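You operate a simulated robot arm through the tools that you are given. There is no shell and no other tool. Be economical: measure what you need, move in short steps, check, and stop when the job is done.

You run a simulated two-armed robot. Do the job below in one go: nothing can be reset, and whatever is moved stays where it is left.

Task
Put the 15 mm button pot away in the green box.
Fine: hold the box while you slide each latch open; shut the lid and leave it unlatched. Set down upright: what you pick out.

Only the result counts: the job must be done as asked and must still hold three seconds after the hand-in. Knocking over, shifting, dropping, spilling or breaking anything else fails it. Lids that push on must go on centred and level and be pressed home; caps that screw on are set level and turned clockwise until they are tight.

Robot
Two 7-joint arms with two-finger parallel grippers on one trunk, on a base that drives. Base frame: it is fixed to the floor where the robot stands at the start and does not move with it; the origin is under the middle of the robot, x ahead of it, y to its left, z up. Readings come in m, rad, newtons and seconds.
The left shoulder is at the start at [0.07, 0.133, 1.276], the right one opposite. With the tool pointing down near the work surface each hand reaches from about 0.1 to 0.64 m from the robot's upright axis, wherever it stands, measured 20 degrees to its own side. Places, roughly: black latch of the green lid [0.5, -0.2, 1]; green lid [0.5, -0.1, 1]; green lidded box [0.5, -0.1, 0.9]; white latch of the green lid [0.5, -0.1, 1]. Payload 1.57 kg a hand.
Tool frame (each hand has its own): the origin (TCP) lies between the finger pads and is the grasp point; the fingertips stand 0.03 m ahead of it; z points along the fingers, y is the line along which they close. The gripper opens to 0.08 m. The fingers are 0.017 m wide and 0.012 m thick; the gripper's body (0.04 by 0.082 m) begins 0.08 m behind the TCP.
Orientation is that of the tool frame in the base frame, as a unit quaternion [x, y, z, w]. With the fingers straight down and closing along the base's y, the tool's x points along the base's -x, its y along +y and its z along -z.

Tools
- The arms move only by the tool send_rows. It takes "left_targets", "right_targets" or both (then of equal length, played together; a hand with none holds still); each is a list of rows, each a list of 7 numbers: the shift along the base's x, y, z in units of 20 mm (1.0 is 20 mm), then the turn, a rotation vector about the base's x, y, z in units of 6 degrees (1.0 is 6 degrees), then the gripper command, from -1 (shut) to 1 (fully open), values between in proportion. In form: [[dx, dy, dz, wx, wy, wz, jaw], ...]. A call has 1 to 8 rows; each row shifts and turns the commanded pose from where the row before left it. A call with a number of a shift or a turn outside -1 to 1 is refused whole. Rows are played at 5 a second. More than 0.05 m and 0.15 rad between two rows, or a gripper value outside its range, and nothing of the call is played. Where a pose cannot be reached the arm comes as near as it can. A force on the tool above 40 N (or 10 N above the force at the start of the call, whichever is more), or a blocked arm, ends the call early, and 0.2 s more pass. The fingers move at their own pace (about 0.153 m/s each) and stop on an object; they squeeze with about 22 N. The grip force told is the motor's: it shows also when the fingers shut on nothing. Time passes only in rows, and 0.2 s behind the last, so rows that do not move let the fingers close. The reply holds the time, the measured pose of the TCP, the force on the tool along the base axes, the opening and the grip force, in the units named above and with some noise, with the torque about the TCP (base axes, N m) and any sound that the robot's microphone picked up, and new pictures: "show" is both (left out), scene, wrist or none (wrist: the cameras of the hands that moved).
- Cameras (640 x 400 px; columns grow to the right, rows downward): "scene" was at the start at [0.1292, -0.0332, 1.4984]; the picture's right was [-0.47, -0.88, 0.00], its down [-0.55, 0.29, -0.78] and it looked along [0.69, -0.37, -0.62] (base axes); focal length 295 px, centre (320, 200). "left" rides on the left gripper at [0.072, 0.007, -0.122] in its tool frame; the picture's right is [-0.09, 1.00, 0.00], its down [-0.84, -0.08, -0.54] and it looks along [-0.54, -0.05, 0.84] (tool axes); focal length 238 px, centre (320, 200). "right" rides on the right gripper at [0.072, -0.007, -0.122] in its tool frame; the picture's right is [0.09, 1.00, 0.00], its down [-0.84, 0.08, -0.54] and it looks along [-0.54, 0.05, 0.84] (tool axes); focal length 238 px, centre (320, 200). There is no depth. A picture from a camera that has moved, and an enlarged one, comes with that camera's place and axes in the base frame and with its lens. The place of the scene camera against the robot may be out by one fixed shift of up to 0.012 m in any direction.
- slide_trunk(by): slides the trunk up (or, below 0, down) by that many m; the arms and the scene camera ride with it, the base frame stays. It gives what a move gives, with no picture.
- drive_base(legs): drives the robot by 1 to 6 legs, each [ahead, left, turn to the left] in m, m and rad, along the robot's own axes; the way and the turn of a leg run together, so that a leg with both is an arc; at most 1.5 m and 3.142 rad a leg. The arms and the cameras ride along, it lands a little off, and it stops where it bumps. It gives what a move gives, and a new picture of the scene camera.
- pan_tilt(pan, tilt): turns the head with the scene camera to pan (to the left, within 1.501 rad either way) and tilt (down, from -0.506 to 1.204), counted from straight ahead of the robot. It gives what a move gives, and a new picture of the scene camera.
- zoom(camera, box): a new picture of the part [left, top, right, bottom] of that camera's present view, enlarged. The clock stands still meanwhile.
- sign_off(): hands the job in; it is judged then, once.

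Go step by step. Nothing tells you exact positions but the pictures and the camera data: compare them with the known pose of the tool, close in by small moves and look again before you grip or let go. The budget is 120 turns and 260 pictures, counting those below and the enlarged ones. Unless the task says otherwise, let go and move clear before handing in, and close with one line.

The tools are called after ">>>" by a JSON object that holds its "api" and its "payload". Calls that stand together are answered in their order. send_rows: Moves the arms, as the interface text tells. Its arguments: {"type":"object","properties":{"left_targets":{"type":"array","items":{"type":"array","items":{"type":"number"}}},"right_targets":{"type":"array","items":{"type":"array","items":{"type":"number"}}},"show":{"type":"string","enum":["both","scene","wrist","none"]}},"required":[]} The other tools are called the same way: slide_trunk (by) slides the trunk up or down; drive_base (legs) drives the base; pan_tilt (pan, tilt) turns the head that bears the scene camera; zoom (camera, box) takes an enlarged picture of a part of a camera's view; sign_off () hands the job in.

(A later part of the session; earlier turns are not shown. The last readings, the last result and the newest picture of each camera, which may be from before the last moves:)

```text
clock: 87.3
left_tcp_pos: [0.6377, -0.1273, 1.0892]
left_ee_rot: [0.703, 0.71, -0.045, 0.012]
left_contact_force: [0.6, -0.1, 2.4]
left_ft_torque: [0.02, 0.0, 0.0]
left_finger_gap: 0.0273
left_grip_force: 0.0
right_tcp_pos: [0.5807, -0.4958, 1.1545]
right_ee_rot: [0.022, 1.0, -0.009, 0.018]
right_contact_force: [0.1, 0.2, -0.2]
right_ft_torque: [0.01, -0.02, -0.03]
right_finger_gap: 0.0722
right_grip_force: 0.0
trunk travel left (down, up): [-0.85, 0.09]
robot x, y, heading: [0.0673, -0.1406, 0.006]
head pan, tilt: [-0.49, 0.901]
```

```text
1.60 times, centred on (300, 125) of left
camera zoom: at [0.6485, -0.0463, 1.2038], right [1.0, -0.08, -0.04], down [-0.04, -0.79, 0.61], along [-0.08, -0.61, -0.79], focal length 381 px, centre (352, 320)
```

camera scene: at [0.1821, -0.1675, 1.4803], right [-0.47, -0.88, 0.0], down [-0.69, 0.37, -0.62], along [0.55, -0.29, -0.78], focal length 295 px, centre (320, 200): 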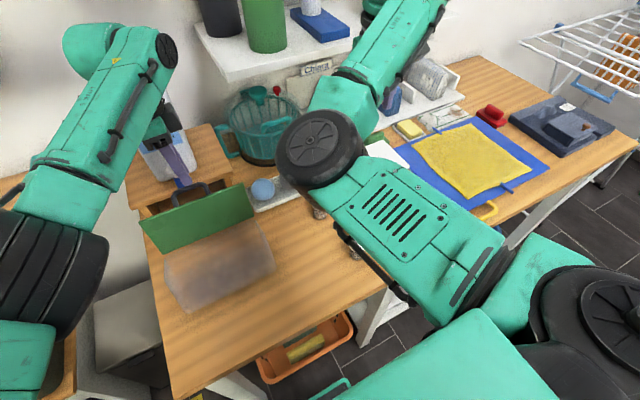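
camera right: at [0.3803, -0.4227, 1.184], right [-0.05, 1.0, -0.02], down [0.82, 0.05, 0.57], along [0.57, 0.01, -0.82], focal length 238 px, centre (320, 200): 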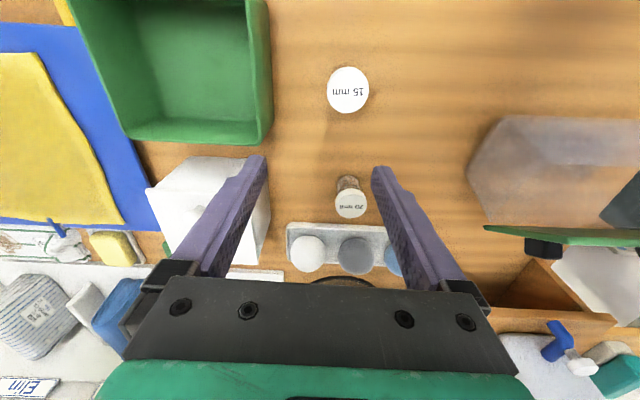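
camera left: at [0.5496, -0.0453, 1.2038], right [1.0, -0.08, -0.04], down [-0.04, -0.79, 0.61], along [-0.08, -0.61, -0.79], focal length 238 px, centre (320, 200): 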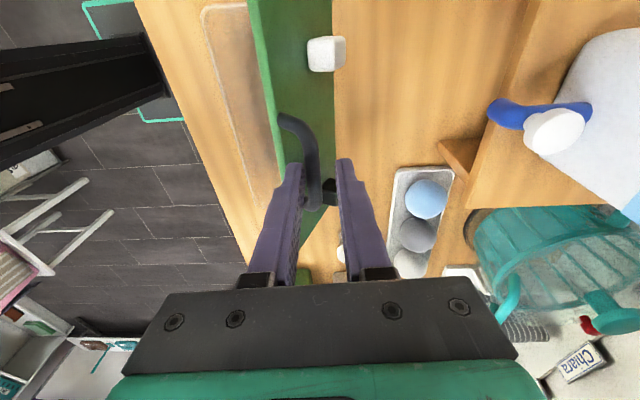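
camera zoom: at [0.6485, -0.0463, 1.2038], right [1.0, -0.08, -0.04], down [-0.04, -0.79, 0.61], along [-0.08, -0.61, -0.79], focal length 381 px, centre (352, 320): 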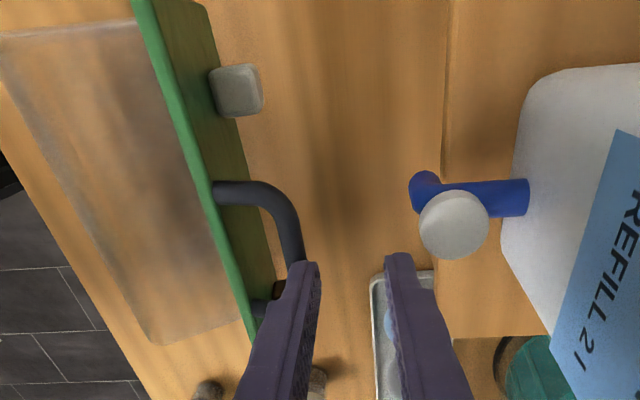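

The lid is now past vertical (≈98°) and the finger slipped behind the bar. Raise the left straight up and see if the lid stays.

>>> {"api": "send_rows", "payload": {"left_targets": [[0, 0, 0.5, 0, 0, 0, 0], [0, 0, 1, 0, 0, 0, 0], [0, 0, 1, 0, 0, 0, 0], [0, 0, 1, 0, 0, 0, 0], [0, 0, 0, 0, 0, 0, 0]], "show": "both"}}

>>> {"api": "zoom", "payload": {"camera": "scene", "box": [80, 130, 340, 310]}}

```text
clock: 88.5
left_tcp_pos: [0.6384, -0.1276, 1.1589]
left_ee_rot: [0.703, 0.71, -0.043, 0.013]
left_contact_force: [0.2, -0.2, 0.0]
left_ft_torque: [-0.01, -0.03, -0.02]
left_finger_gap: 0.0399
left_grip_force: 0.0
right_tcp_pos: [0.5808, -0.4961, 1.1537]
right_ee_rot: [0.021, 1.0, -0.01, 0.018]
right_contact_force: [0.1, 0.6, -1.1]
right_ft_torque: [-0.01, -0.02, -0.01]
right_finger_gap: 0.0721
right_grip_force: 0.0
trunk travel left (down, up): [-0.85, 0.09]
robot x, y, heading: [0.0662, -0.142, -0.002]
head pan, tilt: [-0.49, 0.901]
camera scene: at [0.1875, -0.1669, 1.4798], right [-0.47, -0.88, 0.0], down [-0.69, 0.37, -0.62], along [0.55, -0.29, -0.78], focal length 295 px, centre (320, 200)
camera left: at [0.6503, -0.0462, 1.2733], right [1.0, -0.08, -0.04], down [-0.04, -0.79, 0.61], along [-0.08, -0.61, -0.79], focal length 238 px, centre (320, 200)
```

scene: 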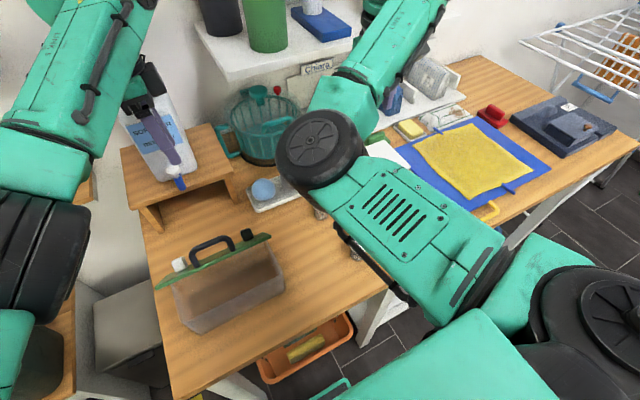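
left: 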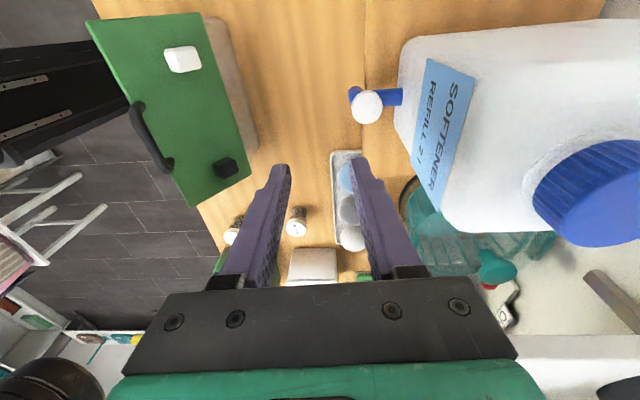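

```text
2.22 times, centred on (210, 220) of scene
camera zoom: at [0.1875, -0.1669, 1.4798], right [-0.47, -0.88, 0.0], down [-0.69, 0.37, -0.62], along [0.55, -0.29, -0.78], focal length 655 px, centre (564, 156)
```

zoom: 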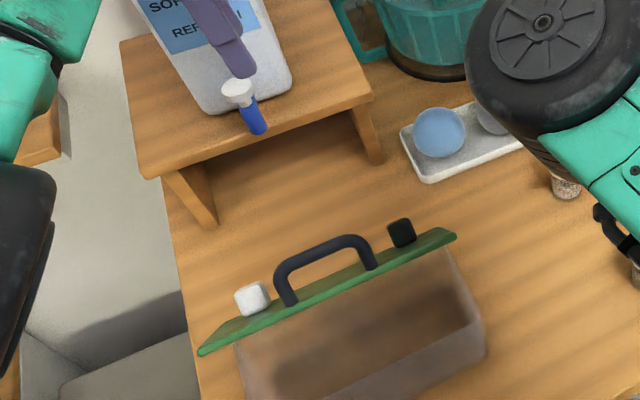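

The lid is at ~50° without support — it may be closing slowly on a damped hinge. Wait a second and look again.

>>> {"api": "send_rows", "payload": {"left_targets": [[0, 0, 0, 0, 0, 0, 0], [0, 0, 0, 0, 0, 0, 0], [0, 0, 0, 0, 0, 0, 0], [0, 0, 0, 0, 0, 0, 0], [0, 0, 0, 0, 0, 0, 0]], "show": "scene"}}

>>> {"api": "zoom", "payload": {"camera": "scene", "box": [80, 170, 340, 350]}}

```text
clock: 89.7
left_tcp_pos: [0.6375, -0.1277, 1.1585]
left_ee_rot: [0.703, 0.71, -0.044, 0.013]
left_contact_force: [-0.3, 0.2, -0.4]
left_ft_torque: [0.0, 0.02, 0.01]
left_finger_gap: 0.0402
left_grip_force: 0.0
right_tcp_pos: [0.581, -0.4941, 1.1546]
right_ee_rot: [0.021, 1.0, -0.01, 0.018]
right_contact_force: [-0.3, 0.2, -0.6]
right_ft_torque: [-0.02, 0.01, -0.01]
right_finger_gap: 0.0721
right_grip_force: 0.0
trunk travel left (down, up): [-0.85, 0.09]
robot x, y, heading: [0.0672, -0.1351, -0.002]
head pan, tilt: [-0.49, 0.901]
camera scene: at [0.1874, -0.167, 1.4798], right [-0.47, -0.88, 0.0], down [-0.69, 0.37, -0.62], along [0.55, -0.29, -0.78], focal length 295 px, centre (320, 200)
```

scene: 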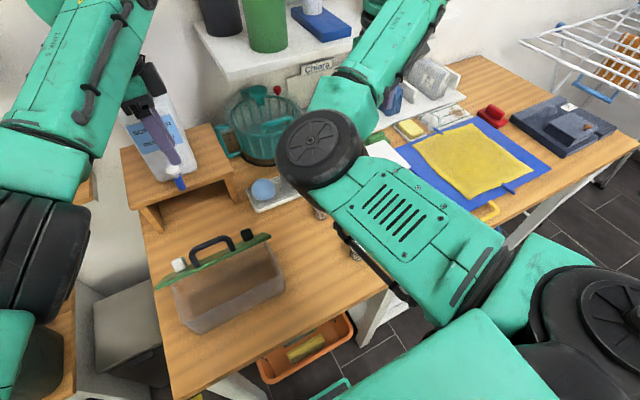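

```text
2.22 times, centred on (210, 260) of scene
camera zoom: at [0.1874, -0.167, 1.4798], right [-0.47, -0.88, 0.0], down [-0.69, 0.37, -0.62], along [0.55, -0.29, -0.78], focal length 655 px, centre (564, 67)
```

zoom: 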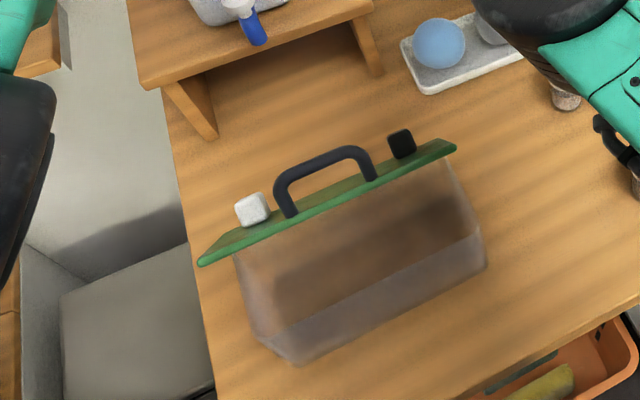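

The lid stays where it is: the hinge holds by friction. So it only needs to be pushed open and left. Drive back 0.10 m to a better working position (left hand is clear above).

>>> {"api": "drive_base", "payload": {"legs": [[-0.1, 0, 0]]}}

>>> {"api": "zoom", "payload": {"camera": "left", "box": [200, 0, 520, 250]}}

```text
clock: 90.8
left_tcp_pos: [0.5437, -0.1267, 1.1566]
left_ee_rot: [0.703, 0.71, -0.046, 0.012]
left_contact_force: [-0.1, -0.2, -0.7]
left_ft_torque: [-0.02, 0.01, 0.0]
left_finger_gap: 0.04
left_grip_force: 0.1
right_tcp_pos: [0.4854, -0.4958, 1.152]
right_ee_rot: [0.021, 1.0, -0.009, 0.017]
right_contact_force: [0.0, -0.1, -0.5]
right_ft_torque: [-0.01, 0.03, 0.01]
right_finger_gap: 0.072
right_grip_force: 0.0
trunk travel left (down, up): [-0.85, 0.09]
robot x, y, heading: [-0.0315, -0.1386, 0.005]
head pan, tilt: [-0.49, 0.901]
camera scene: at [0.0941, -0.1673, 1.4793], right [-0.47, -0.88, 0.0], down [-0.69, 0.37, -0.62], along [0.55, -0.29, -0.79], focal length 295 px, centre (320, 200)
```

scene: 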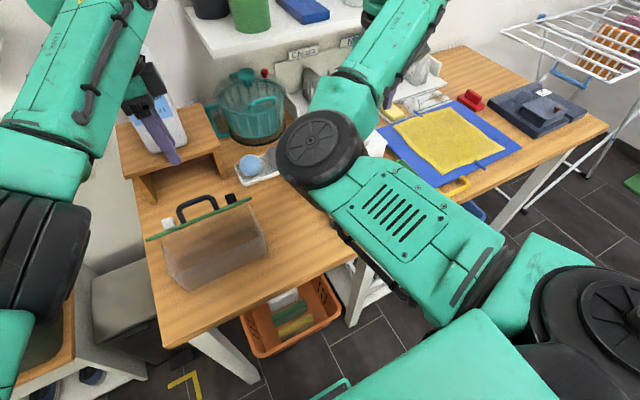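

```text
1.60 times, centred on (360, 125) of left
camera zoom: at [0.5562, -0.0465, 1.2708], right [1.0, -0.08, -0.04], down [-0.04, -0.79, 0.61], along [-0.08, -0.61, -0.79], focal length 381 px, centre (256, 320)
```

zoom: 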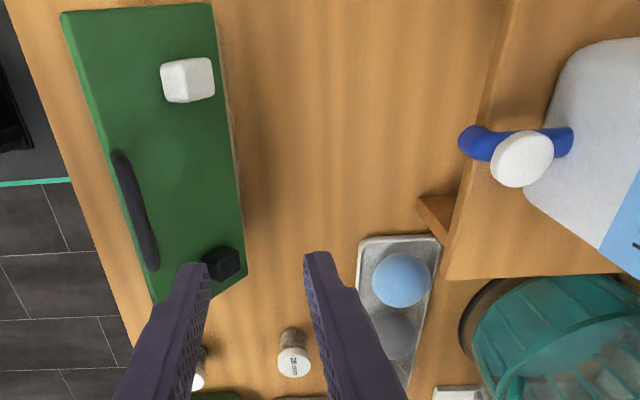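

Measured now: hinge x≈0.52, y −0.034…−0.226 — the box is back at its original spot, lid at ~50°, bar ≈ (0.469, −0.127, 1.055). Bring the left over the bar, straddle it with vertical fingers.

>>> {"api": "send_rows", "payload": {"left_targets": [[-0.8, 0, 0, 0, 0, 0, 0], [-0.8, 0, 0, 0, 0, 0, 0], [-0.8, 0, 0, 0, 0, 0, 0], [-0.8, 0, 0, 0, 0, 0, 0], [-0.2, 0, -0.8, 0, 0, 0, 0], [0, 0, -0.8, 0, 0, 0, 0], [0, 0, -0.8, 0, 0, 0, 0]], "show": "none"}}

>>> {"api": "zoom", "payload": {"camera": "left", "box": [200, 0, 480, 220]}}

```text
clock: 92.4
left_tcp_pos: [0.4704, -0.1276, 1.11]
left_ee_rot: [0.703, 0.71, -0.044, 0.013]
left_contact_force: [0.2, 0.3, -0.3]
left_ft_torque: [-0.01, 0.0, -0.02]
left_finger_gap: 0.0401
left_grip_force: 0.1
left hand out of reach, approached as far as the arm can: row 1
right_tcp_pos: [0.4814, -0.4964, 1.1551]
right_ee_rot: [0.021, 1.0, -0.01, 0.018]
right_contact_force: [-0.3, 0.1, -1.0]
right_ft_torque: [0.0, -0.05, -0.06]
right_finger_gap: 0.0721
right_grip_force: 0.0
trunk travel left (down, up): [-0.85, 0.09]
robot x, y, heading: [-0.0316, -0.1409, 0.0]
head pan, tilt: [-0.49, 0.901]
```

```text
1.82 times, centred on (340, 110) of left
camera zoom: at [0.4826, -0.0471, 1.2255], right [1.0, -0.08, -0.04], down [-0.04, -0.79, 0.61], along [-0.08, -0.61, -0.79], focal length 433 px, centre (284, 364)
```

zoom: 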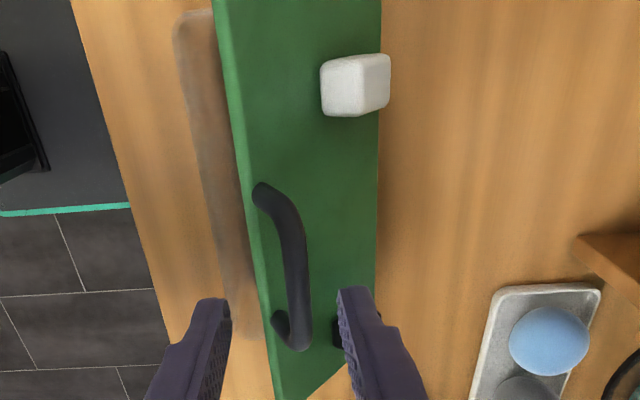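

Centred over the bar. Lower, narrow the jaws to 20 mm and push slowly on the arc to ~85°.

>>> {"api": "send_rows", "payload": {"left_targets": [[0, 0, -0.9, 0, 0, 0, 0], [0, 0, -0.8, 0, 0, 0, -0.5], [0.35, 0, 0.15, 0, 0, 0, -0.5], [0.35, 0, 0.15, 0, 0, 0, -0.5], [0.35, 0, 0.12, 0, 0, 0, -0.5], [0.35, 0, 0.08, 0, 0, 0, -0.5], [0.35, 0, 0.06, 0, 0, 0, -0.5], [0.35, 0, 0.05, 0, 0, 0, -0.5]], "show": "none"}}

>>> {"api": "send_rows", "payload": {"left_targets": [[0.3, 0, 0.02, 0, 0, 0, -0.5], [0.3, 0, 0, 0, 0, 0, -0.5], [0.3, 0, 0, 0, 0, 0, -0.5], [0.3, 0, 0, 0, 0, 0, -0.5]], "show": "none"}}

>>> {"api": "zoom", "payload": {"camera": "left", "box": [160, 0, 480, 250]}}

```text
clock: 94.2
left_tcp_pos: [0.5146, -0.1288, 1.0886]
left_ee_rot: [0.702, 0.71, -0.045, 0.011]
left_contact_force: [-0.4, -0.2, -0.3]
left_ft_torque: [-0.01, 0.02, -0.01]
left_finger_gap: 0.0205
left_grip_force: 0.2
right_tcp_pos: [0.4819, -0.4956, 1.1536]
right_ee_rot: [0.021, 1.0, -0.011, 0.019]
right_contact_force: [0.5, 0.5, 0.4]
right_ft_torque: [-0.01, -0.02, 0.03]
right_finger_gap: 0.0719
right_grip_force: 0.0
trunk travel left (down, up): [-0.85, 0.09]
robot x, y, heading: [-0.0306, -0.1392, 0.003]
head pan, tilt: [-0.49, 0.901]
```

```text
clock: 95.2
left_tcp_pos: [0.5379, -0.1295, 1.0898]
left_ee_rot: [0.702, 0.71, -0.044, 0.013]
left_contact_force: [-0.5, 0.1, 0.2]
left_ft_torque: [0.05, 0.0, 0.04]
left_finger_gap: 0.0202
left_grip_force: 0.2
right_tcp_pos: [0.4819, -0.4948, 1.1537]
right_ee_rot: [0.021, 1.0, -0.01, 0.019]
right_contact_force: [-0.4, -0.3, -0.3]
right_ft_torque: [-0.02, 0.04, 0.01]
right_finger_gap: 0.0715
right_grip_force: 0.1
trunk travel left (down, up): [-0.85, 0.09]
robot x, y, heading: [-0.0304, -0.1396, 0.0]
head pan, tilt: [-0.49, 0.901]
```

```text
1.60 times, centred on (320, 125) of left
camera zoom: at [0.5499, -0.0472, 1.2034], right [1.0, -0.08, -0.04], down [-0.04, -0.79, 0.61], along [-0.08, -0.61, -0.79], focal length 381 px, centre (320, 320)
```

zoom: 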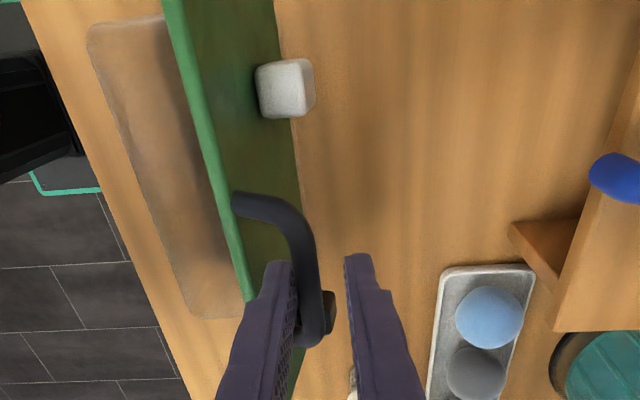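

Box hasn't moved (hinge 0.520) and the lid is at ~81°. Push 10 mm more, centre the jaws around the bar without contact, and lift out.

>>> {"api": "send_rows", "payload": {"left_targets": [[0.25, 0, 0, 0, 0, 0, -0.5], [0.25, 0, 0, 0, 0, 0, -0.5], [-0.2, 0, 0, 0, 0, 0, -0.2], [0, 0, 0.4, 0, 0, 0, -0.2], [0, 0, 0.8, 0, 0, 0, -0.2], [0, 0, 1, 0, 0, 0, 0], [0, 0, 1, 0, 0, 0, 0], [0, 0, 0, 0, 0, 0, 0]], "show": "wrist"}}

```text
clock: 97.0
left_tcp_pos: [0.5433, -0.1282, 1.1547]
left_ee_rot: [0.702, 0.711, -0.044, 0.013]
left_contact_force: [0.1, -0.9, 0.1]
left_ft_torque: [-0.01, -0.02, 0.03]
left_finger_gap: 0.04
left_grip_force: 0.2
right_tcp_pos: [0.4822, -0.4954, 1.1547]
right_ee_rot: [0.021, 1.0, -0.01, 0.017]
right_contact_force: [0.5, 0.1, 0.1]
right_ft_torque: [-0.02, 0.03, 0.01]
right_finger_gap: 0.0719
right_grip_force: 0.1
trunk travel left (down, up): [-0.85, 0.09]
robot x, y, heading: [-0.0292, -0.1373, 0.003]
head pan, tilt: [-0.49, 0.901]
camera left: at [0.5553, -0.0466, 1.268], right [1.0, -0.08, -0.04], down [-0.04, -0.79, 0.61], along [-0.08, -0.61, -0.79], focal length 238 px, centre (320, 200)
```

left: 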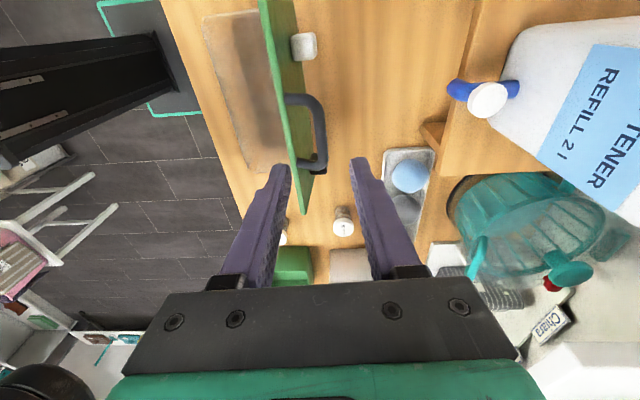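

The lid stays open near vertical and the box is unmoved. Now move the left hand away, raise the trunk 0.09 m (to lift the right elbow off the table edge) and back off 0.05 m.

>>> {"api": "send_rows", "payload": {"left_targets": [[0, 0.5, 0.5, 0, 0, 0, 0], [-0.3, 1, 0.5, 0, 0, 0, 0], [-0.5, 1, 0, 0, 0, 0, 0], [-0.5, 1, 0, 0, 0, 0, 0], [-0.5, 1, 0, 0, 0, 0, 0], [-0.5, 1, 0, 0, 0, 0, 0], [-0.5, 1, 0, 0, 0, 0, 0], [-0.5, 1, 0, 0, 0, 0, 0]], "show": "none"}}

>>> {"api": "slide_trunk", "payload": {"by": 0.09}}

>>> {"api": "drive_base", "payload": {"legs": [[-0.05, 0, 0]]}}

```text
clock: 98.8
left_tcp_pos: [0.4775, 0.0238, 1.1735]
left_ee_rot: [0.703, 0.71, -0.045, 0.013]
left_contact_force: [-0.3, 0.7, -0.1]
left_ft_torque: [-0.01, -0.03, 0.0]
left_finger_gap: 0.0399
left_grip_force: 0.1
right_tcp_pos: [0.4808, -0.4945, 1.1552]
right_ee_rot: [0.021, 1.0, -0.011, 0.019]
right_contact_force: [0.7, 0.5, -0.7]
right_ft_torque: [0.0, 0.0, 0.0]
right_finger_gap: 0.0721
right_grip_force: 0.1
trunk travel left (down, up): [-0.85, 0.09]
robot x, y, heading: [-0.0306, -0.1376, 0.002]
head pan, tilt: [-0.49, 0.901]
```

```text
clock: 100.1
left_tcp_pos: [0.4785, 0.021, 1.2631]
left_ee_rot: [0.703, 0.71, -0.045, 0.013]
left_contact_force: [-0.1, -0.1, 0.0]
left_ft_torque: [-0.02, -0.01, 0.0]
left_finger_gap: 0.0399
left_grip_force: 0.2
right_tcp_pos: [0.4815, -0.4958, 1.2445]
right_ee_rot: [0.021, 1.0, -0.01, 0.018]
right_contact_force: [0.4, 0.7, -0.1]
right_ft_torque: [0.01, -0.03, 0.0]
right_finger_gap: 0.072
right_grip_force: 0.1
trunk travel left (down, up): [-0.94, 0.0]
robot x, y, heading: [-0.0337, -0.1426, 0.001]
head pan, tilt: [-0.49, 0.901]
```

```text
clock: 101.0
left_tcp_pos: [0.4395, 0.0233, 1.2576]
left_ee_rot: [0.702, 0.71, -0.048, 0.009]
left_contact_force: [0.4, -0.3, 0.3]
left_ft_torque: [0.0, 0.09, -0.01]
left_finger_gap: 0.0401
left_grip_force: 0.1
right_tcp_pos: [0.4421, -0.4939, 1.2388]
right_ee_rot: [0.021, 1.0, -0.01, 0.014]
right_contact_force: [1.7, 0.3, -0.9]
right_ft_torque: [-0.02, 0.06, -0.01]
right_finger_gap: 0.072
right_grip_force: 0.1
trunk travel left (down, up): [-0.94, 0.0]
robot x, y, heading: [-0.0808, -0.1396, 0.004]
head pan, tilt: [-0.49, 0.901]
camera scene: at [0.053, -0.1671, 1.5686], right [-0.47, -0.88, 0.0], down [-0.7, 0.37, -0.61], along [0.54, -0.29, -0.79], focal length 295 px, centre (320, 200)
```

scene: 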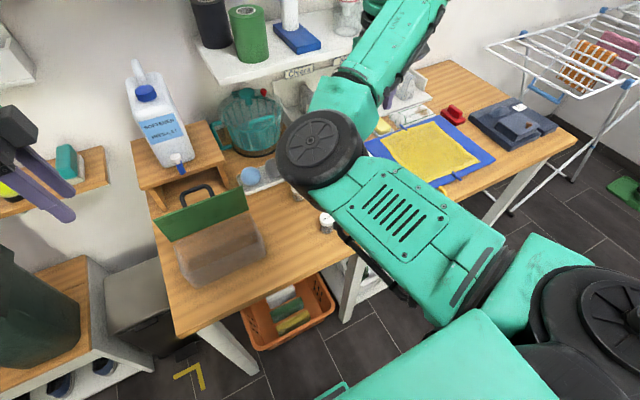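

Everything is in view; lid open, box empty. Move the right hand (levelled) above the 15 mm pot.

>>> {"api": "send_rows", "payload": {"right_targets": [[0, 0.6, -0.5, 0.19, 0.34, 0.4, 0.75], [0, 0.7, -1, 0, 0, 0, 0.75], [0, 0.7, -1, 0, 0, 0, 0.75], [0, 0.7, -1, 0, 0, 0, 0.75], [0, 0.7, -1, 0, 0, 0, 0.75], [0, 0.7, -1, 0, 0, 0, 0.75], [0, 0.7, -1, 0, 0, 0, 0.75], [0, 0, -1, 0, 0, 0, 0.75]], "show": "wrist"}}

```text
clock: 102.8
left_tcp_pos: [0.4291, 0.0215, 1.2633]
left_ee_rot: [0.702, 0.711, -0.045, 0.012]
left_contact_force: [0.7, 0.0, 0.7]
left_ft_torque: [-0.01, 0.02, 0.01]
left_finger_gap: 0.0401
left_grip_force: 0.2
right_tcp_pos: [0.4324, -0.4011, 1.0934]
right_ee_rot: [0.001, 1.0, 0.0, 0.001]
right_contact_force: [-0.1, 0.2, 0.4]
right_ft_torque: [-0.01, 0.0, 0.02]
right_finger_gap: 0.0699
right_grip_force: 0.0
trunk travel left (down, up): [-0.94, 0.0]
robot x, y, heading: [-0.0806, -0.1387, 0.0]
head pan, tilt: [-0.49, 0.901]
camera right: at [0.3608, -0.4071, 1.2159], right [-0.09, 1.0, 0.0], down [0.84, 0.08, 0.54], along [0.54, 0.05, -0.84], focal length 238 px, centre (320, 200)
```

right: 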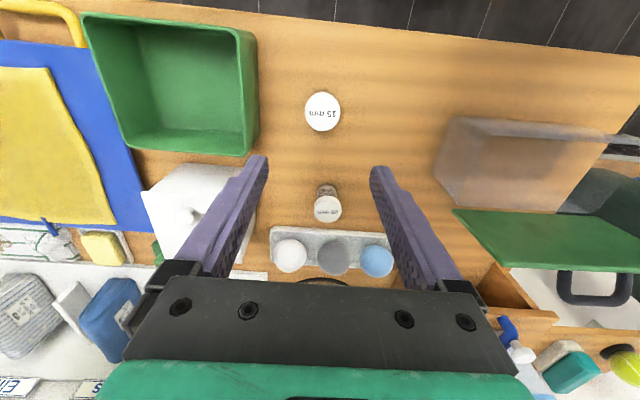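

Pot at ≈ (0.424, −0.399). Descend to just above it and check alignment.

>>> {"api": "send_rows", "payload": {"right_targets": [[-0.2, 0.05, -0.9, 0, 0, 0, 0.75], [-0.2, 0.05, -1, 0, 0, 0, 0.75], [0, 0, -1, 0, 0, 0, 0.75], [0, 0, -1, 0, 0, 0, 0.75], [0, 0, -0.9, 0, 0, 0, 0.75]], "show": "wrist"}}

```text
clock: 104.0
left_tcp_pos: [0.4297, 0.0235, 1.2632]
left_ee_rot: [0.702, 0.71, -0.045, 0.012]
left_contact_force: [-1.1, 0.0, -0.2]
left_ft_torque: [0.0, -0.02, 0.03]
left_finger_gap: 0.0399
left_grip_force: 0.0
right_tcp_pos: [0.4233, -0.4112, 0.9969]
right_ee_rot: [0.007, 1.0, -0.01, 0.0]
right_contact_force: [-0.2, -0.4, 0.1]
right_ft_torque: [0.0, 0.0, 0.01]
right_finger_gap: 0.0701
right_grip_force: 0.1
trunk travel left (down, up): [-0.94, 0.0]
robot x, y, heading: [-0.0769, -0.1384, 0.002]
head pan, tilt: [-0.49, 0.901]
camera right: at [0.3507, -0.4146, 1.1193], right [-0.08, 1.0, -0.02], down [0.84, 0.08, 0.54], along [0.54, 0.03, -0.84], focal length 238 px, centre (320, 200)
```

right: 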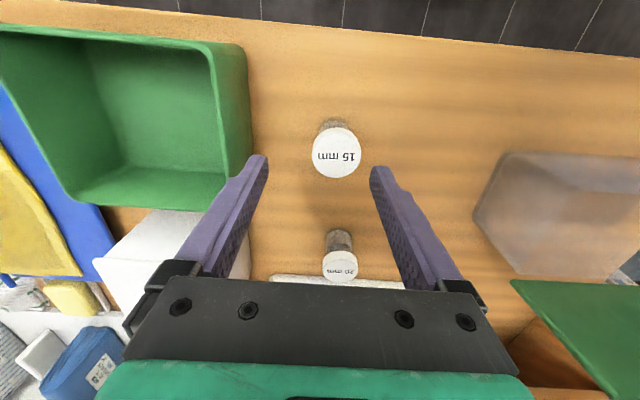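

The hand is drifting sideways again, so the arm is touching something. Look down at the elbow.

>>> {"api": "pan_tilt", "payload": {"pan": -0.6, "tilt": 1.2}}

```text
clock: 104.8
left_tcp_pos: [0.4288, 0.022, 1.2628]
left_ee_rot: [0.702, 0.71, -0.045, 0.012]
left_contact_force: [0.4, -0.1, 0.8]
left_ft_torque: [0.02, 0.0, 0.02]
left_finger_gap: 0.0399
left_grip_force: 0.0
right_tcp_pos: [0.4234, -0.4107, 0.9993]
right_ee_rot: [0.007, 1.0, -0.008, 0.001]
right_contact_force: [0.1, -0.3, -0.5]
right_ft_torque: [0.0, 0.0, -0.03]
right_finger_gap: 0.0702
right_grip_force: 0.0
trunk travel left (down, up): [-0.94, 0.0]
robot x, y, heading: [-0.0792, -0.1405, 0.002]
head pan, tilt: [-0.6, 1.201]
camera scene: at [0.0192, -0.1631, 1.55], right [-0.56, -0.83, 0.0], down [-0.77, 0.52, -0.36], along [0.3, -0.2, -0.93], focal length 295 px, centre (320, 200)
```

scene: 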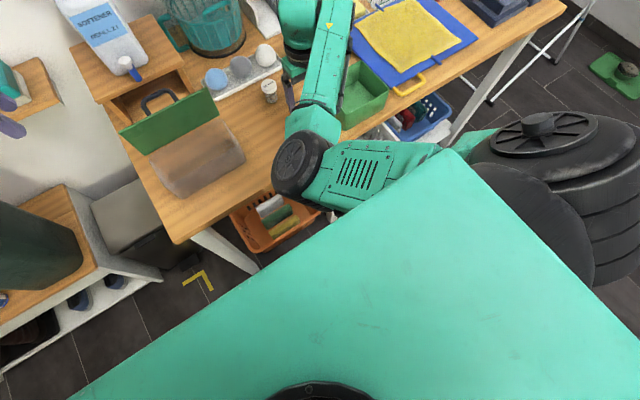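

The low right elbow rests on the table edge. Straightening the arm raises it: lift the hand a bit, drive back 0.045 m, then reach forward again.

>>> {"api": "send_rows", "payload": {"right_targets": [[0, 0, 1, 0, 0, 0, 0.75], [0, 0, 1, 0, 0, 0, 0.75]], "show": "none"}}

>>> {"api": "drive_base", "payload": {"legs": [[-0.045, 0, 0]]}}

>>> {"api": "send_rows", "payload": {"right_targets": [[0.5, 0.3, 0, -0.15, 0, 0.1, 0.75], [0.5, 0.3, 0, 0, 0, 0, 0.75], [0.6, 0, 0, 0, 0, 0, 0.75], [0.6, 0, -0.5, 0, 0, 0, 0.75], [0, 0, -0.8, 0, 0, 0, 0.75], [0, 0, -0.7, 0, 0, 0, 0.75]], "show": "wrist"}}

```text
clock: 105.4
left_tcp_pos: [0.4292, 0.0231, 1.2639]
left_ee_rot: [0.702, 0.71, -0.044, 0.013]
left_contact_force: [0.1, 0.2, -0.7]
left_ft_torque: [0.02, 0.02, 0.03]
left_finger_gap: 0.0399
left_grip_force: 0.1
right_tcp_pos: [0.4255, -0.407, 1.0425]
right_ee_rot: [0.006, 1.0, -0.006, 0.003]
right_contact_force: [-0.2, -0.3, -0.4]
right_ft_torque: [0.01, 0.0, -0.02]
right_finger_gap: 0.0698
right_grip_force: 0.1
trunk travel left (down, up): [-0.94, 0.0]
robot x, y, heading: [-0.0808, -0.1373, -0.0]
head pan, tilt: [-0.6, 1.201]
```

```text
clock: 106.3
left_tcp_pos: [0.3954, 0.0234, 1.2593]
left_ee_rot: [0.702, 0.71, -0.049, 0.009]
left_contact_force: [0.8, 0.0, -0.2]
left_ft_torque: [0.0, 0.12, -0.03]
left_finger_gap: 0.0402
left_grip_force: 0.2
right_tcp_pos: [0.388, -0.4074, 1.0368]
right_ee_rot: [0.005, 1.0, -0.007, -0.003]
right_contact_force: [0.7, 0.7, -0.6]
right_ft_torque: [0.0, 0.08, 0.01]
right_finger_gap: 0.07
right_grip_force: 0.0
trunk travel left (down, up): [-0.94, 0.0]
robot x, y, heading: [-0.1246, -0.139, 0.004]
head pan, tilt: [-0.6, 1.201]
camera scene: at [-0.0133, -0.1632, 1.549], right [-0.56, -0.83, 0.0], down [-0.77, 0.53, -0.36], along [0.29, -0.2, -0.93], focal length 295 px, centre (320, 200)
```

scene: 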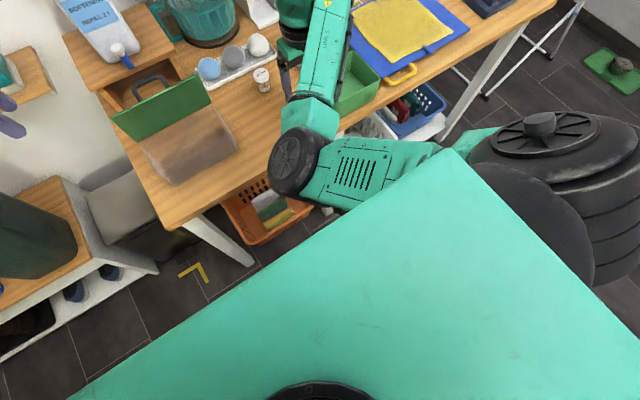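

```text
clock: 107.7
left_tcp_pos: [0.3849, 0.0217, 1.2636]
left_ee_rot: [0.701, 0.711, -0.044, 0.012]
left_contact_force: [0.1, -0.1, 0.2]
left_ft_torque: [-0.01, -0.01, -0.01]
left_finger_gap: 0.0399
left_grip_force: 0.1
right_tcp_pos: [0.4235, -0.3967, 1.0008]
right_ee_rot: [0.0, 1.0, -0.014, 0.002]
right_contact_force: [-0.4, -0.3, -1.4]
right_ft_torque: [0.03, 0.01, 0.04]
right_finger_gap: 0.0697
right_grip_force: 0.1
trunk travel left (down, up): [-0.94, 0.0]
robot x, y, heading: [-0.1263, -0.1378, -0.003]
head pan, tilt: [-0.6, 1.201]
camera right: at [0.3518, -0.3985, 1.1222], right [-0.09, 1.0, -0.03], down [0.84, 0.09, 0.54], along [0.54, 0.03, -0.84], focal length 238 px, centre (320, 200)
```

right: 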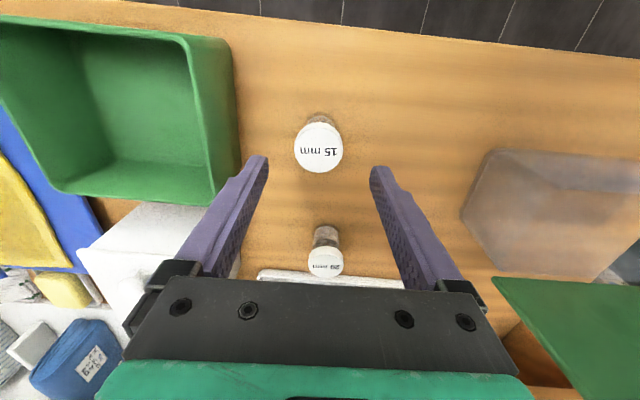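

Aligned and no drift now. Level the hand and descend to z≈0.93.

>>> {"api": "send_rows", "payload": {"right_targets": [[0.03, 0, -0.5, 0.27, 0, 0, 0.75], [0, 0, -0.8, 0, 0, 0, 0.75], [0, 0, -0.8, 0, 0, 0, 0.75], [0, 0, -0.8, 0, 0, 0, 0.75], [0, 0, -0.6, 0, 0, 0, 0.75], [0, 0, 0, 0, 0, 0, 0.75]], "show": "wrist"}}

```text
clock: 109.1
left_tcp_pos: [0.3857, 0.023, 1.2625]
left_ee_rot: [0.702, 0.711, -0.045, 0.011]
left_contact_force: [0.4, -1.0, -0.9]
left_ft_torque: [0.0, 0.02, -0.02]
left_finger_gap: 0.0399
left_grip_force: 0.2
right_tcp_pos: [0.425, -0.3965, 0.9299]
right_ee_rot: [0.0, 1.0, -0.001, 0.002]
right_contact_force: [-0.6, -0.3, 0.7]
right_ft_torque: [0.0, -0.02, -0.01]
right_finger_gap: 0.07
right_grip_force: 0.0
trunk travel left (down, up): [-0.94, 0.0]
robot x, y, heading: [-0.1233, -0.1402, 0.003]
head pan, tilt: [-0.6, 1.201]
camera right: at [0.3526, -0.4025, 1.0516], right [-0.09, 1.0, 0.0], down [0.83, 0.08, 0.55], along [0.54, 0.05, -0.84], focal length 238 px, centre (320, 200)
```

right: 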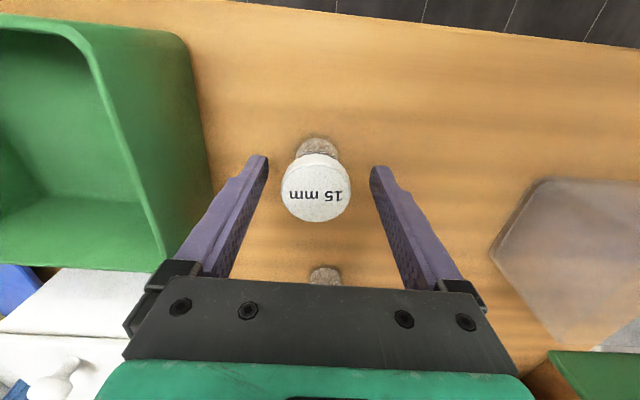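

Perfectly straddled. Close on the pot.

>>> {"api": "send_rows", "payload": {"right_targets": [[0, -0.05, 0, 0, 0, 0, -0.2], [0, 0, 0, 0, 0, 0, -1], [0, 0, 0, 0, 0, 0, -1], [0, 0, 0.3, 0, 0, 0, -1], [0, 0, 0.7, 0, 0, 0, -1], [0, 0, 0, 0, 0, 0, -1]], "show": "wrist"}}

```text
clock: 110.5
left_tcp_pos: [0.3855, 0.0224, 1.2633]
left_ee_rot: [0.702, 0.711, -0.045, 0.012]
left_contact_force: [0.9, -1.1, 0.4]
left_ft_torque: [-0.02, -0.02, -0.03]
left_finger_gap: 0.0401
left_grip_force: 0.0
right_tcp_pos: [0.4244, -0.3967, 0.9496]
right_ee_rot: [0.0, 1.0, 0.0, 0.001]
right_contact_force: [0.4, -0.6, -0.6]
right_ft_torque: [-0.04, -0.02, -0.03]
right_finger_gap: 0.0399
right_grip_force: 21.8
trunk travel left (down, up): [-0.94, 0.0]
robot x, y, heading: [-0.1241, -0.1396, 0.006]
head pan, tilt: [-0.6, 1.201]
camera right: at [0.3522, -0.4038, 1.0716], right [-0.09, 1.0, 0.0], down [0.83, 0.08, 0.55], along [0.54, 0.05, -0.84], focal length 238 px, centre (320, 200)
```

right: 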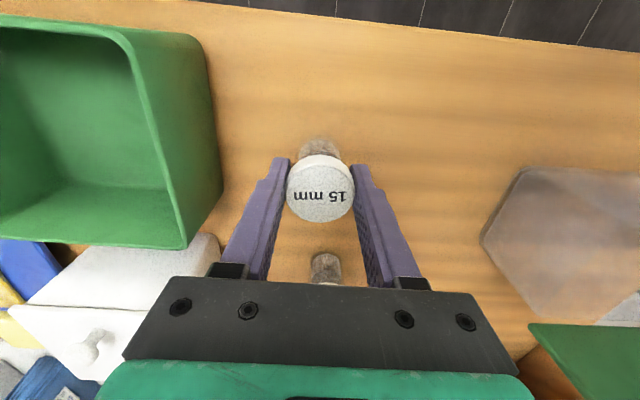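

Pot gripped at the cap (40 mm) and lifted. Raise it, drive forward 0.045 m, and carry it toward above the box.

>>> {"api": "send_rows", "payload": {"right_targets": [[0, 0, 0.8, 0, 0, 0, -1], [0, 0, 1, 0, 0, 0, -1], [0, 0, 1, 0, 0, 0, -1], [0, 0, 1, 0, 0, 0, -1], [0, 0, 1, 0, 0, 0, -1], [0, 0, 1, 0, 0, 0, -1], [0, 0, 1, 0, 0, 0, -1]], "show": "none"}}

>>> {"api": "drive_base", "payload": {"legs": [[0.045, 0, 0]]}}

>>> {"api": "send_rows", "payload": {"right_targets": [[0, 0.8, 0, 0, 0, 0, -1], [0, 1, 0, 0, 0, 0, -1], [0, 1, 0, 0, 0, 0, -1], [0, 1, 0, 0, 0, 0, -1], [0, 1, 0, 0, 0, 0, -1], [0, 1, 0, 0, 0, 0, -1], [0, 1, 0, 0, 0, 0, -1], [0, 1, 0, 0, 0, 0, -1]], "show": "wrist"}}

```text
clock: 112.1
left_tcp_pos: [0.3858, 0.0232, 1.263]
left_ee_rot: [0.702, 0.711, -0.045, 0.012]
left_contact_force: [-0.3, -0.6, -1.6]
left_ft_torque: [-0.01, -0.03, 0.0]
left_finger_gap: 0.04
left_grip_force: 0.0
right_tcp_pos: [0.4245, -0.3957, 1.0874]
right_ee_rot: [-0.001, 1.0, 0.0, 0.003]
right_contact_force: [0.0, 0.3, 0.4]
right_ft_torque: [-0.03, 0.01, 0.01]
right_finger_gap: 0.04
right_grip_force: 22.4
trunk travel left (down, up): [-0.94, 0.0]
robot x, y, heading: [-0.1265, -0.1376, -0.002]
head pan, tilt: [-0.6, 1.201]
```

```text
clock: 113.0
left_tcp_pos: [0.4205, 0.0217, 1.2681]
left_ee_rot: [0.703, 0.71, -0.042, 0.015]
left_contact_force: [-0.4, -0.6, 0.0]
left_ft_torque: [-0.01, -0.15, -0.01]
left_finger_gap: 0.04
left_grip_force: 0.0
right_tcp_pos: [0.4616, -0.3955, 1.0918]
right_ee_rot: [0.0, 1.0, 0.0, 0.006]
right_contact_force: [-0.9, -0.1, -0.5]
right_ft_torque: [0.01, -0.05, 0.02]
right_finger_gap: 0.04
right_grip_force: 21.9
trunk travel left (down, up): [-0.94, 0.0]
robot x, y, heading: [-0.0797, -0.1371, 0.001]
head pan, tilt: [-0.6, 1.201]
camera scene: at [0.0076, -0.1632, 1.5509], right [-0.56, -0.83, 0.0], down [-0.77, 0.53, -0.37], along [0.31, -0.2, -0.93], focal length 295 px, centre (320, 200)
```

scene: 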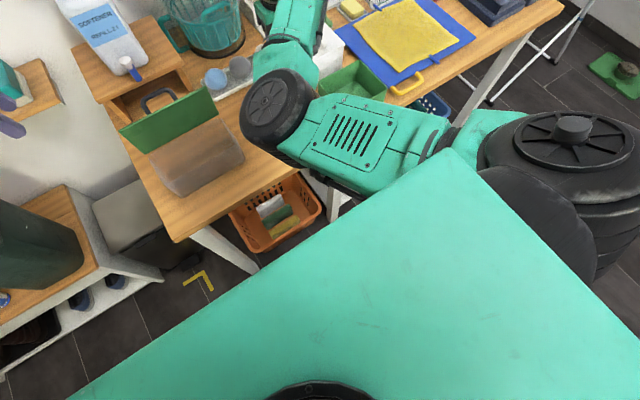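

```text
clock: 114.8
left_tcp_pos: [0.4311, 0.0227, 1.2631]
left_ee_rot: [0.703, 0.71, -0.045, 0.012]
left_contact_force: [0.0, 0.5, 0.5]
left_ft_torque: [-0.01, -0.02, -0.02]
left_finger_gap: 0.04
left_grip_force: 0.1
right_tcp_pos: [0.4723, -0.2452, 1.0893]
right_ee_rot: [0.005, 1.0, -0.002, 0.004]
right_contact_force: [0.6, -0.1, 0.5]
right_ft_torque: [0.0, -0.02, 0.03]
right_finger_gap: 0.0401
right_grip_force: 22.1
trunk travel left (down, up): [-0.94, 0.0]
robot x, y, heading: [-0.0815, -0.1374, 0.002]
head pan, tilt: [-0.6, 1.201]
camera right: at [0.3997, -0.2497, 1.2099], right [-0.08, 1.0, -0.01], down [0.83, 0.07, 0.55], along [0.55, 0.04, -0.84], focal length 238 px, centre (320, 200)
```

right: 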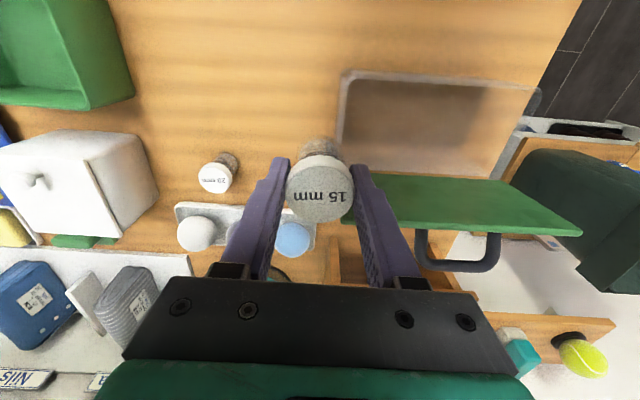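

The box rim spans x 0.42–0.52, y −0.227…−0.046. Move the pot over (0.466, −0.16) and lower partway.

>>> {"api": "send_rows", "payload": {"right_targets": [[-0.3, 0.8, 0, 0, 0, 0, -1], [0, 1, 0, 0, 0, 0, -1], [0, 1, 0, 0, 0, 0, -1], [0, 1, 0, 0, 0, 0, -1], [0, 0.4, 0, 0, 0, 0, -1], [0, 0, -0.7, 0, 0, 0, -1], [0, 0, -0.8, 0, 0, 0, -1], [0, 0, -0.5, 0, 0, 0, -1]], "show": "wrist"}}

```text
clock: 116.6
left_tcp_pos: [0.4291, 0.0226, 1.2635]
left_ee_rot: [0.702, 0.711, -0.045, 0.012]
left_contact_force: [0.0, 0.1, -0.4]
left_ft_torque: [-0.01, 0.04, 0.03]
left_finger_gap: 0.04
left_grip_force: 0.0
right_tcp_pos: [0.4701, -0.2233, 1.0509]
right_ee_rot: [0.008, 1.0, -0.006, 0.009]
right_contact_force: [0.3, -0.4, -0.2]
right_ft_torque: [0.04, -0.01, 0.0]
right_finger_gap: 0.04
right_grip_force: 22.5
right hand out of reach, approached as far as the arm can: row 2, 3, 4, 5
trunk travel left (down, up): [-0.94, 0.0]
robot x, y, heading: [-0.0778, -0.1414, 0.002]
head pan, tilt: [-0.6, 1.201]
camera right: at [0.3962, -0.2282, 1.1724], right [-0.08, 1.0, -0.01], down [0.83, 0.07, 0.56], along [0.56, 0.03, -0.83], focal length 238 px, centre (320, 200)
```

right: 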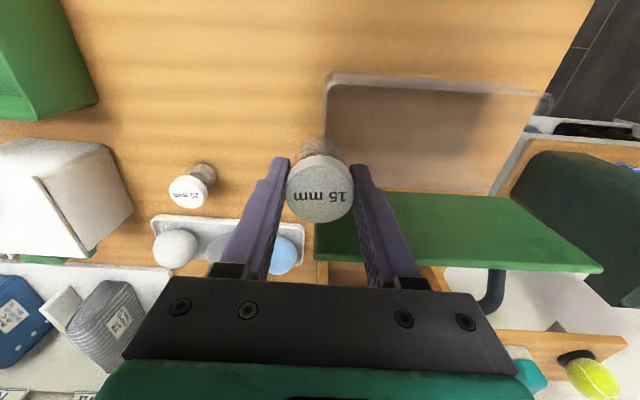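

The right arm is at an inward limit, but the pot is 3 cm above the rim, so I simply drive the base 0.063 m to the left.

>>> {"api": "drive_base", "payload": {"legs": [[0, 0.063, 0]]}}

>>> {"api": "zoom", "payload": {"camera": "right", "box": [0, 0, 640, 400]}}

```text
clock: 117.6
left_tcp_pos: [0.4298, 0.074, 1.2645]
left_ee_rot: [0.703, 0.71, -0.041, 0.01]
left_contact_force: [-0.4, -0.9, 0.5]
left_ft_torque: [0.1, 0.0, -0.03]
left_finger_gap: 0.0402
left_grip_force: 0.1
right_tcp_pos: [0.4677, -0.1713, 1.0475]
right_ee_rot: [0.009, 1.0, -0.004, 0.007]
right_contact_force: [-0.8, -0.4, -1.0]
right_ft_torque: [0.06, -0.02, 0.02]
right_finger_gap: 0.0397
right_grip_force: 22.0
trunk travel left (down, up): [-0.94, 0.0]
robot x, y, heading: [-0.0783, -0.0777, 0.001]
head pan, tilt: [-0.6, 1.201]
camera scene: at [0.0197, -0.1128, 1.5497], right [-0.56, -0.83, -0.01], down [-0.77, 0.53, -0.36], along [0.3, -0.2, -0.93], focal length 295 px, centre (320, 200)
```

scene: 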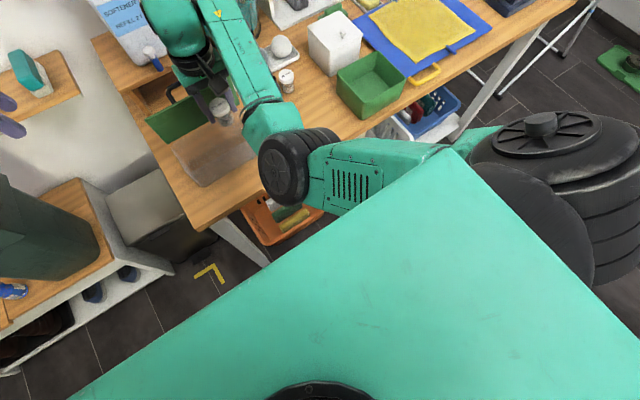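

```text
1.00 times, centred on (320, 200) of right
camera zoom: at [0.3944, -0.1755, 1.1686], right [-0.08, 1.0, -0.01], down [0.83, 0.07, 0.55], along [0.55, 0.04, -0.83], focal length 238 px, centre (320, 200)
```

zoom: 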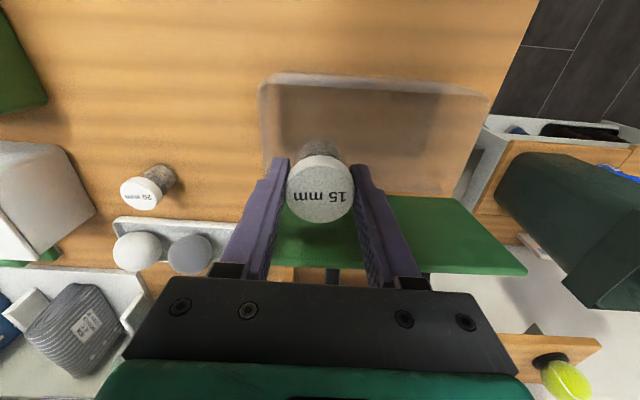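

Pot is centred over the box floor at (0.468, −0.165). Level slightly and descend to 2 cm above the floor.

>>> {"api": "send_rows", "payload": {"right_targets": [[0, 0, -0.6, 0.08, 0.13, 0.1, -1], [0, 0, -0.8, 0, 0, 0, -1], [0, 0, -0.8, 0, 0, 0, -1], [0, 0, -0.8, 0, 0, 0, -1], [0, 0, -0.8, 0, 0, 0, -1], [0, 0, -0.8, 0, 0, 0, -1]], "show": "wrist"}}

```text
clock: 119.0
left_tcp_pos: [0.4285, 0.0832, 1.2639]
left_ee_rot: [0.703, 0.71, -0.044, 0.013]
left_contact_force: [-0.2, 0.5, 0.1]
left_ft_torque: [0.0, 0.04, 0.01]
left_finger_gap: 0.0399
left_grip_force: 0.1
right_tcp_pos: [0.4759, -0.1754, 0.966]
right_ee_rot: [0.011, 1.0, -0.01, 0.013]
right_contact_force: [1.8, -5.2, 12.6]
right_ft_torque: [0.58, -0.47, -0.34]
right_finger_gap: 0.0398
right_grip_force: 21.8
trunk travel left (down, up): [-0.94, 0.0]
robot x, y, heading: [-0.0811, -0.0796, 0.001]
head pan, tilt: [-0.6, 1.201]
stopped in row 6 (right hand): the force on the tool passed its limit (the readings are from after the stop); the commanded pose is now the measured one
camera right: at [0.4014, -0.1769, 1.0861], right [-0.07, 1.0, -0.02], down [0.82, 0.07, 0.56], along [0.56, 0.02, -0.83], focal length 238 px, centre (320, 200)
```

right: 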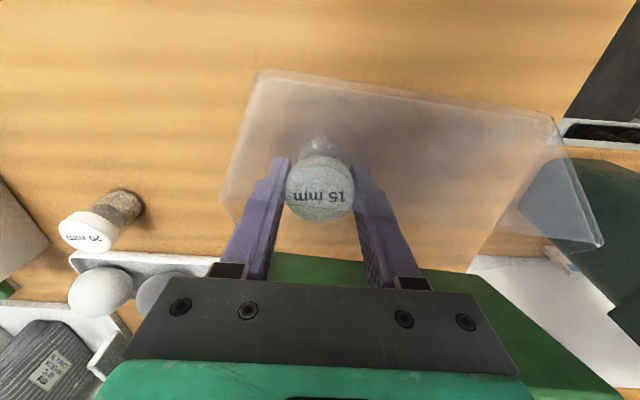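

Contact at 0.966 and the box got twisted a bit. Lift 15 mm to relieve and look closer.

>>> {"api": "send_rows", "payload": {"right_targets": [[0, 0, 0.4, 0, 0, 0, -1], [0, 0, 0.4, 0, 0, 0, -1]], "show": "none"}}

>>> {"api": "zoom", "payload": {"camera": "right", "box": [180, 40, 640, 340]}}

>>> {"api": "pan_tilt", "payload": {"pan": -0.2, "tilt": 0.9}}

```text
clock: 119.6
left_tcp_pos: [0.4294, 0.0829, 1.2635]
left_ee_rot: [0.704, 0.709, -0.045, 0.013]
left_contact_force: [-0.4, 0.8, 0.3]
left_ft_torque: [0.0, -0.02, 0.01]
left_finger_gap: 0.04
left_grip_force: 0.2
right_tcp_pos: [0.4783, -0.1778, 0.9819]
right_ee_rot: [0.014, 1.0, -0.012, 0.012]
right_contact_force: [-0.3, -0.5, 1.2]
right_ft_torque: [0.06, -0.07, -0.04]
right_finger_gap: 0.0399
right_grip_force: 21.6
trunk travel left (down, up): [-0.94, 0.0]
robot x, y, heading: [-0.0798, -0.0767, 0.003]
head pan, tilt: [-0.6, 1.201]
```

```text
1.33 times, centred on (410, 190) of right
camera zoom: at [0.4028, -0.1802, 1.1022], right [-0.07, 1.0, -0.03], down [0.83, 0.07, 0.56], along [0.56, 0.02, -0.83], focal length 318 px, centre (200, 213)
```

zoom: 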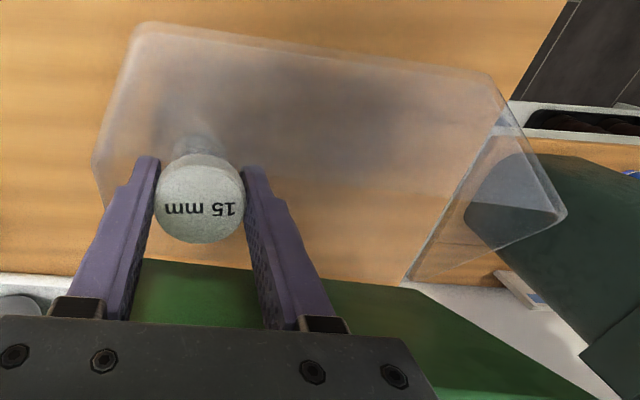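

```text
clock: 120.5
left_tcp_pos: [0.4302, 0.0832, 1.2627]
left_ee_rot: [0.704, 0.709, -0.044, 0.012]
left_contact_force: [0.2, -0.1, -0.5]
left_ft_torque: [0.03, 0.02, -0.03]
left_finger_gap: 0.04
left_grip_force: 0.0
right_tcp_pos: [0.4765, -0.18, 0.9796]
right_ee_rot: [0.014, 1.0, -0.013, 0.01]
right_contact_force: [-0.2, -0.8, 0.8]
right_ft_torque: [0.03, -0.05, -0.02]
right_finger_gap: 0.0402
right_grip_force: 22.2
trunk travel left (down, up): [-0.94, 0.0]
robot x, y, heading: [-0.0831, -0.0759, -0.001]
head pan, tilt: [-0.201, 0.901]
camera scene: at [0.0476, -0.0845, 1.5698], right [-0.2, -0.98, 0.0], down [-0.77, 0.16, -0.62], along [0.61, -0.12, -0.78], focal length 295 px, centre (320, 200)
```

scene: 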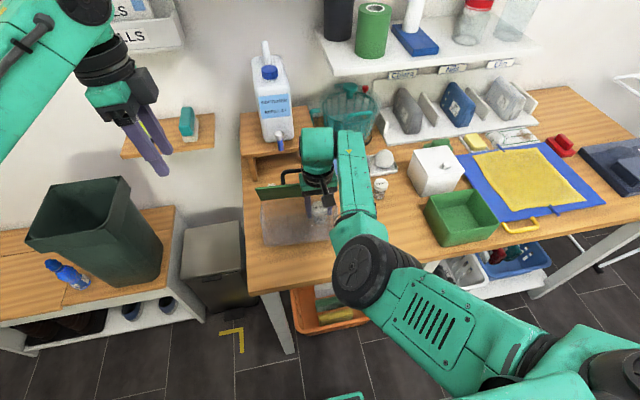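

Zoom in on the box in the scene view.

>>> {"api": "zoom", "payload": {"camera": "scene", "box": [230, 140, 400, 300]}}

```text
2.50 times, centred on (315, 220) of scene
camera zoom: at [0.0476, -0.0845, 1.5698], right [-0.2, -0.98, 0.0], down [-0.77, 0.16, -0.62], along [0.61, -0.12, -0.78], focal length 737 px, centre (332, 150)
```

zoom: 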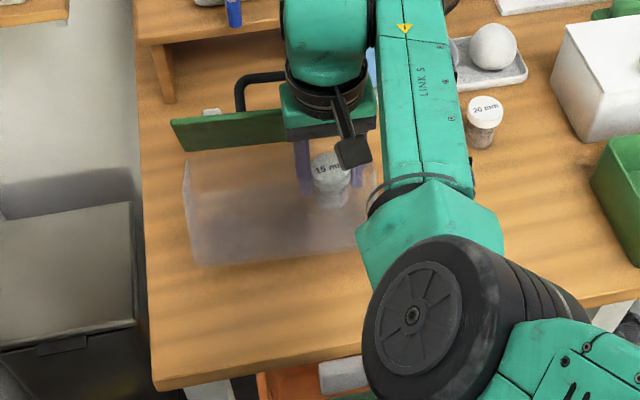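

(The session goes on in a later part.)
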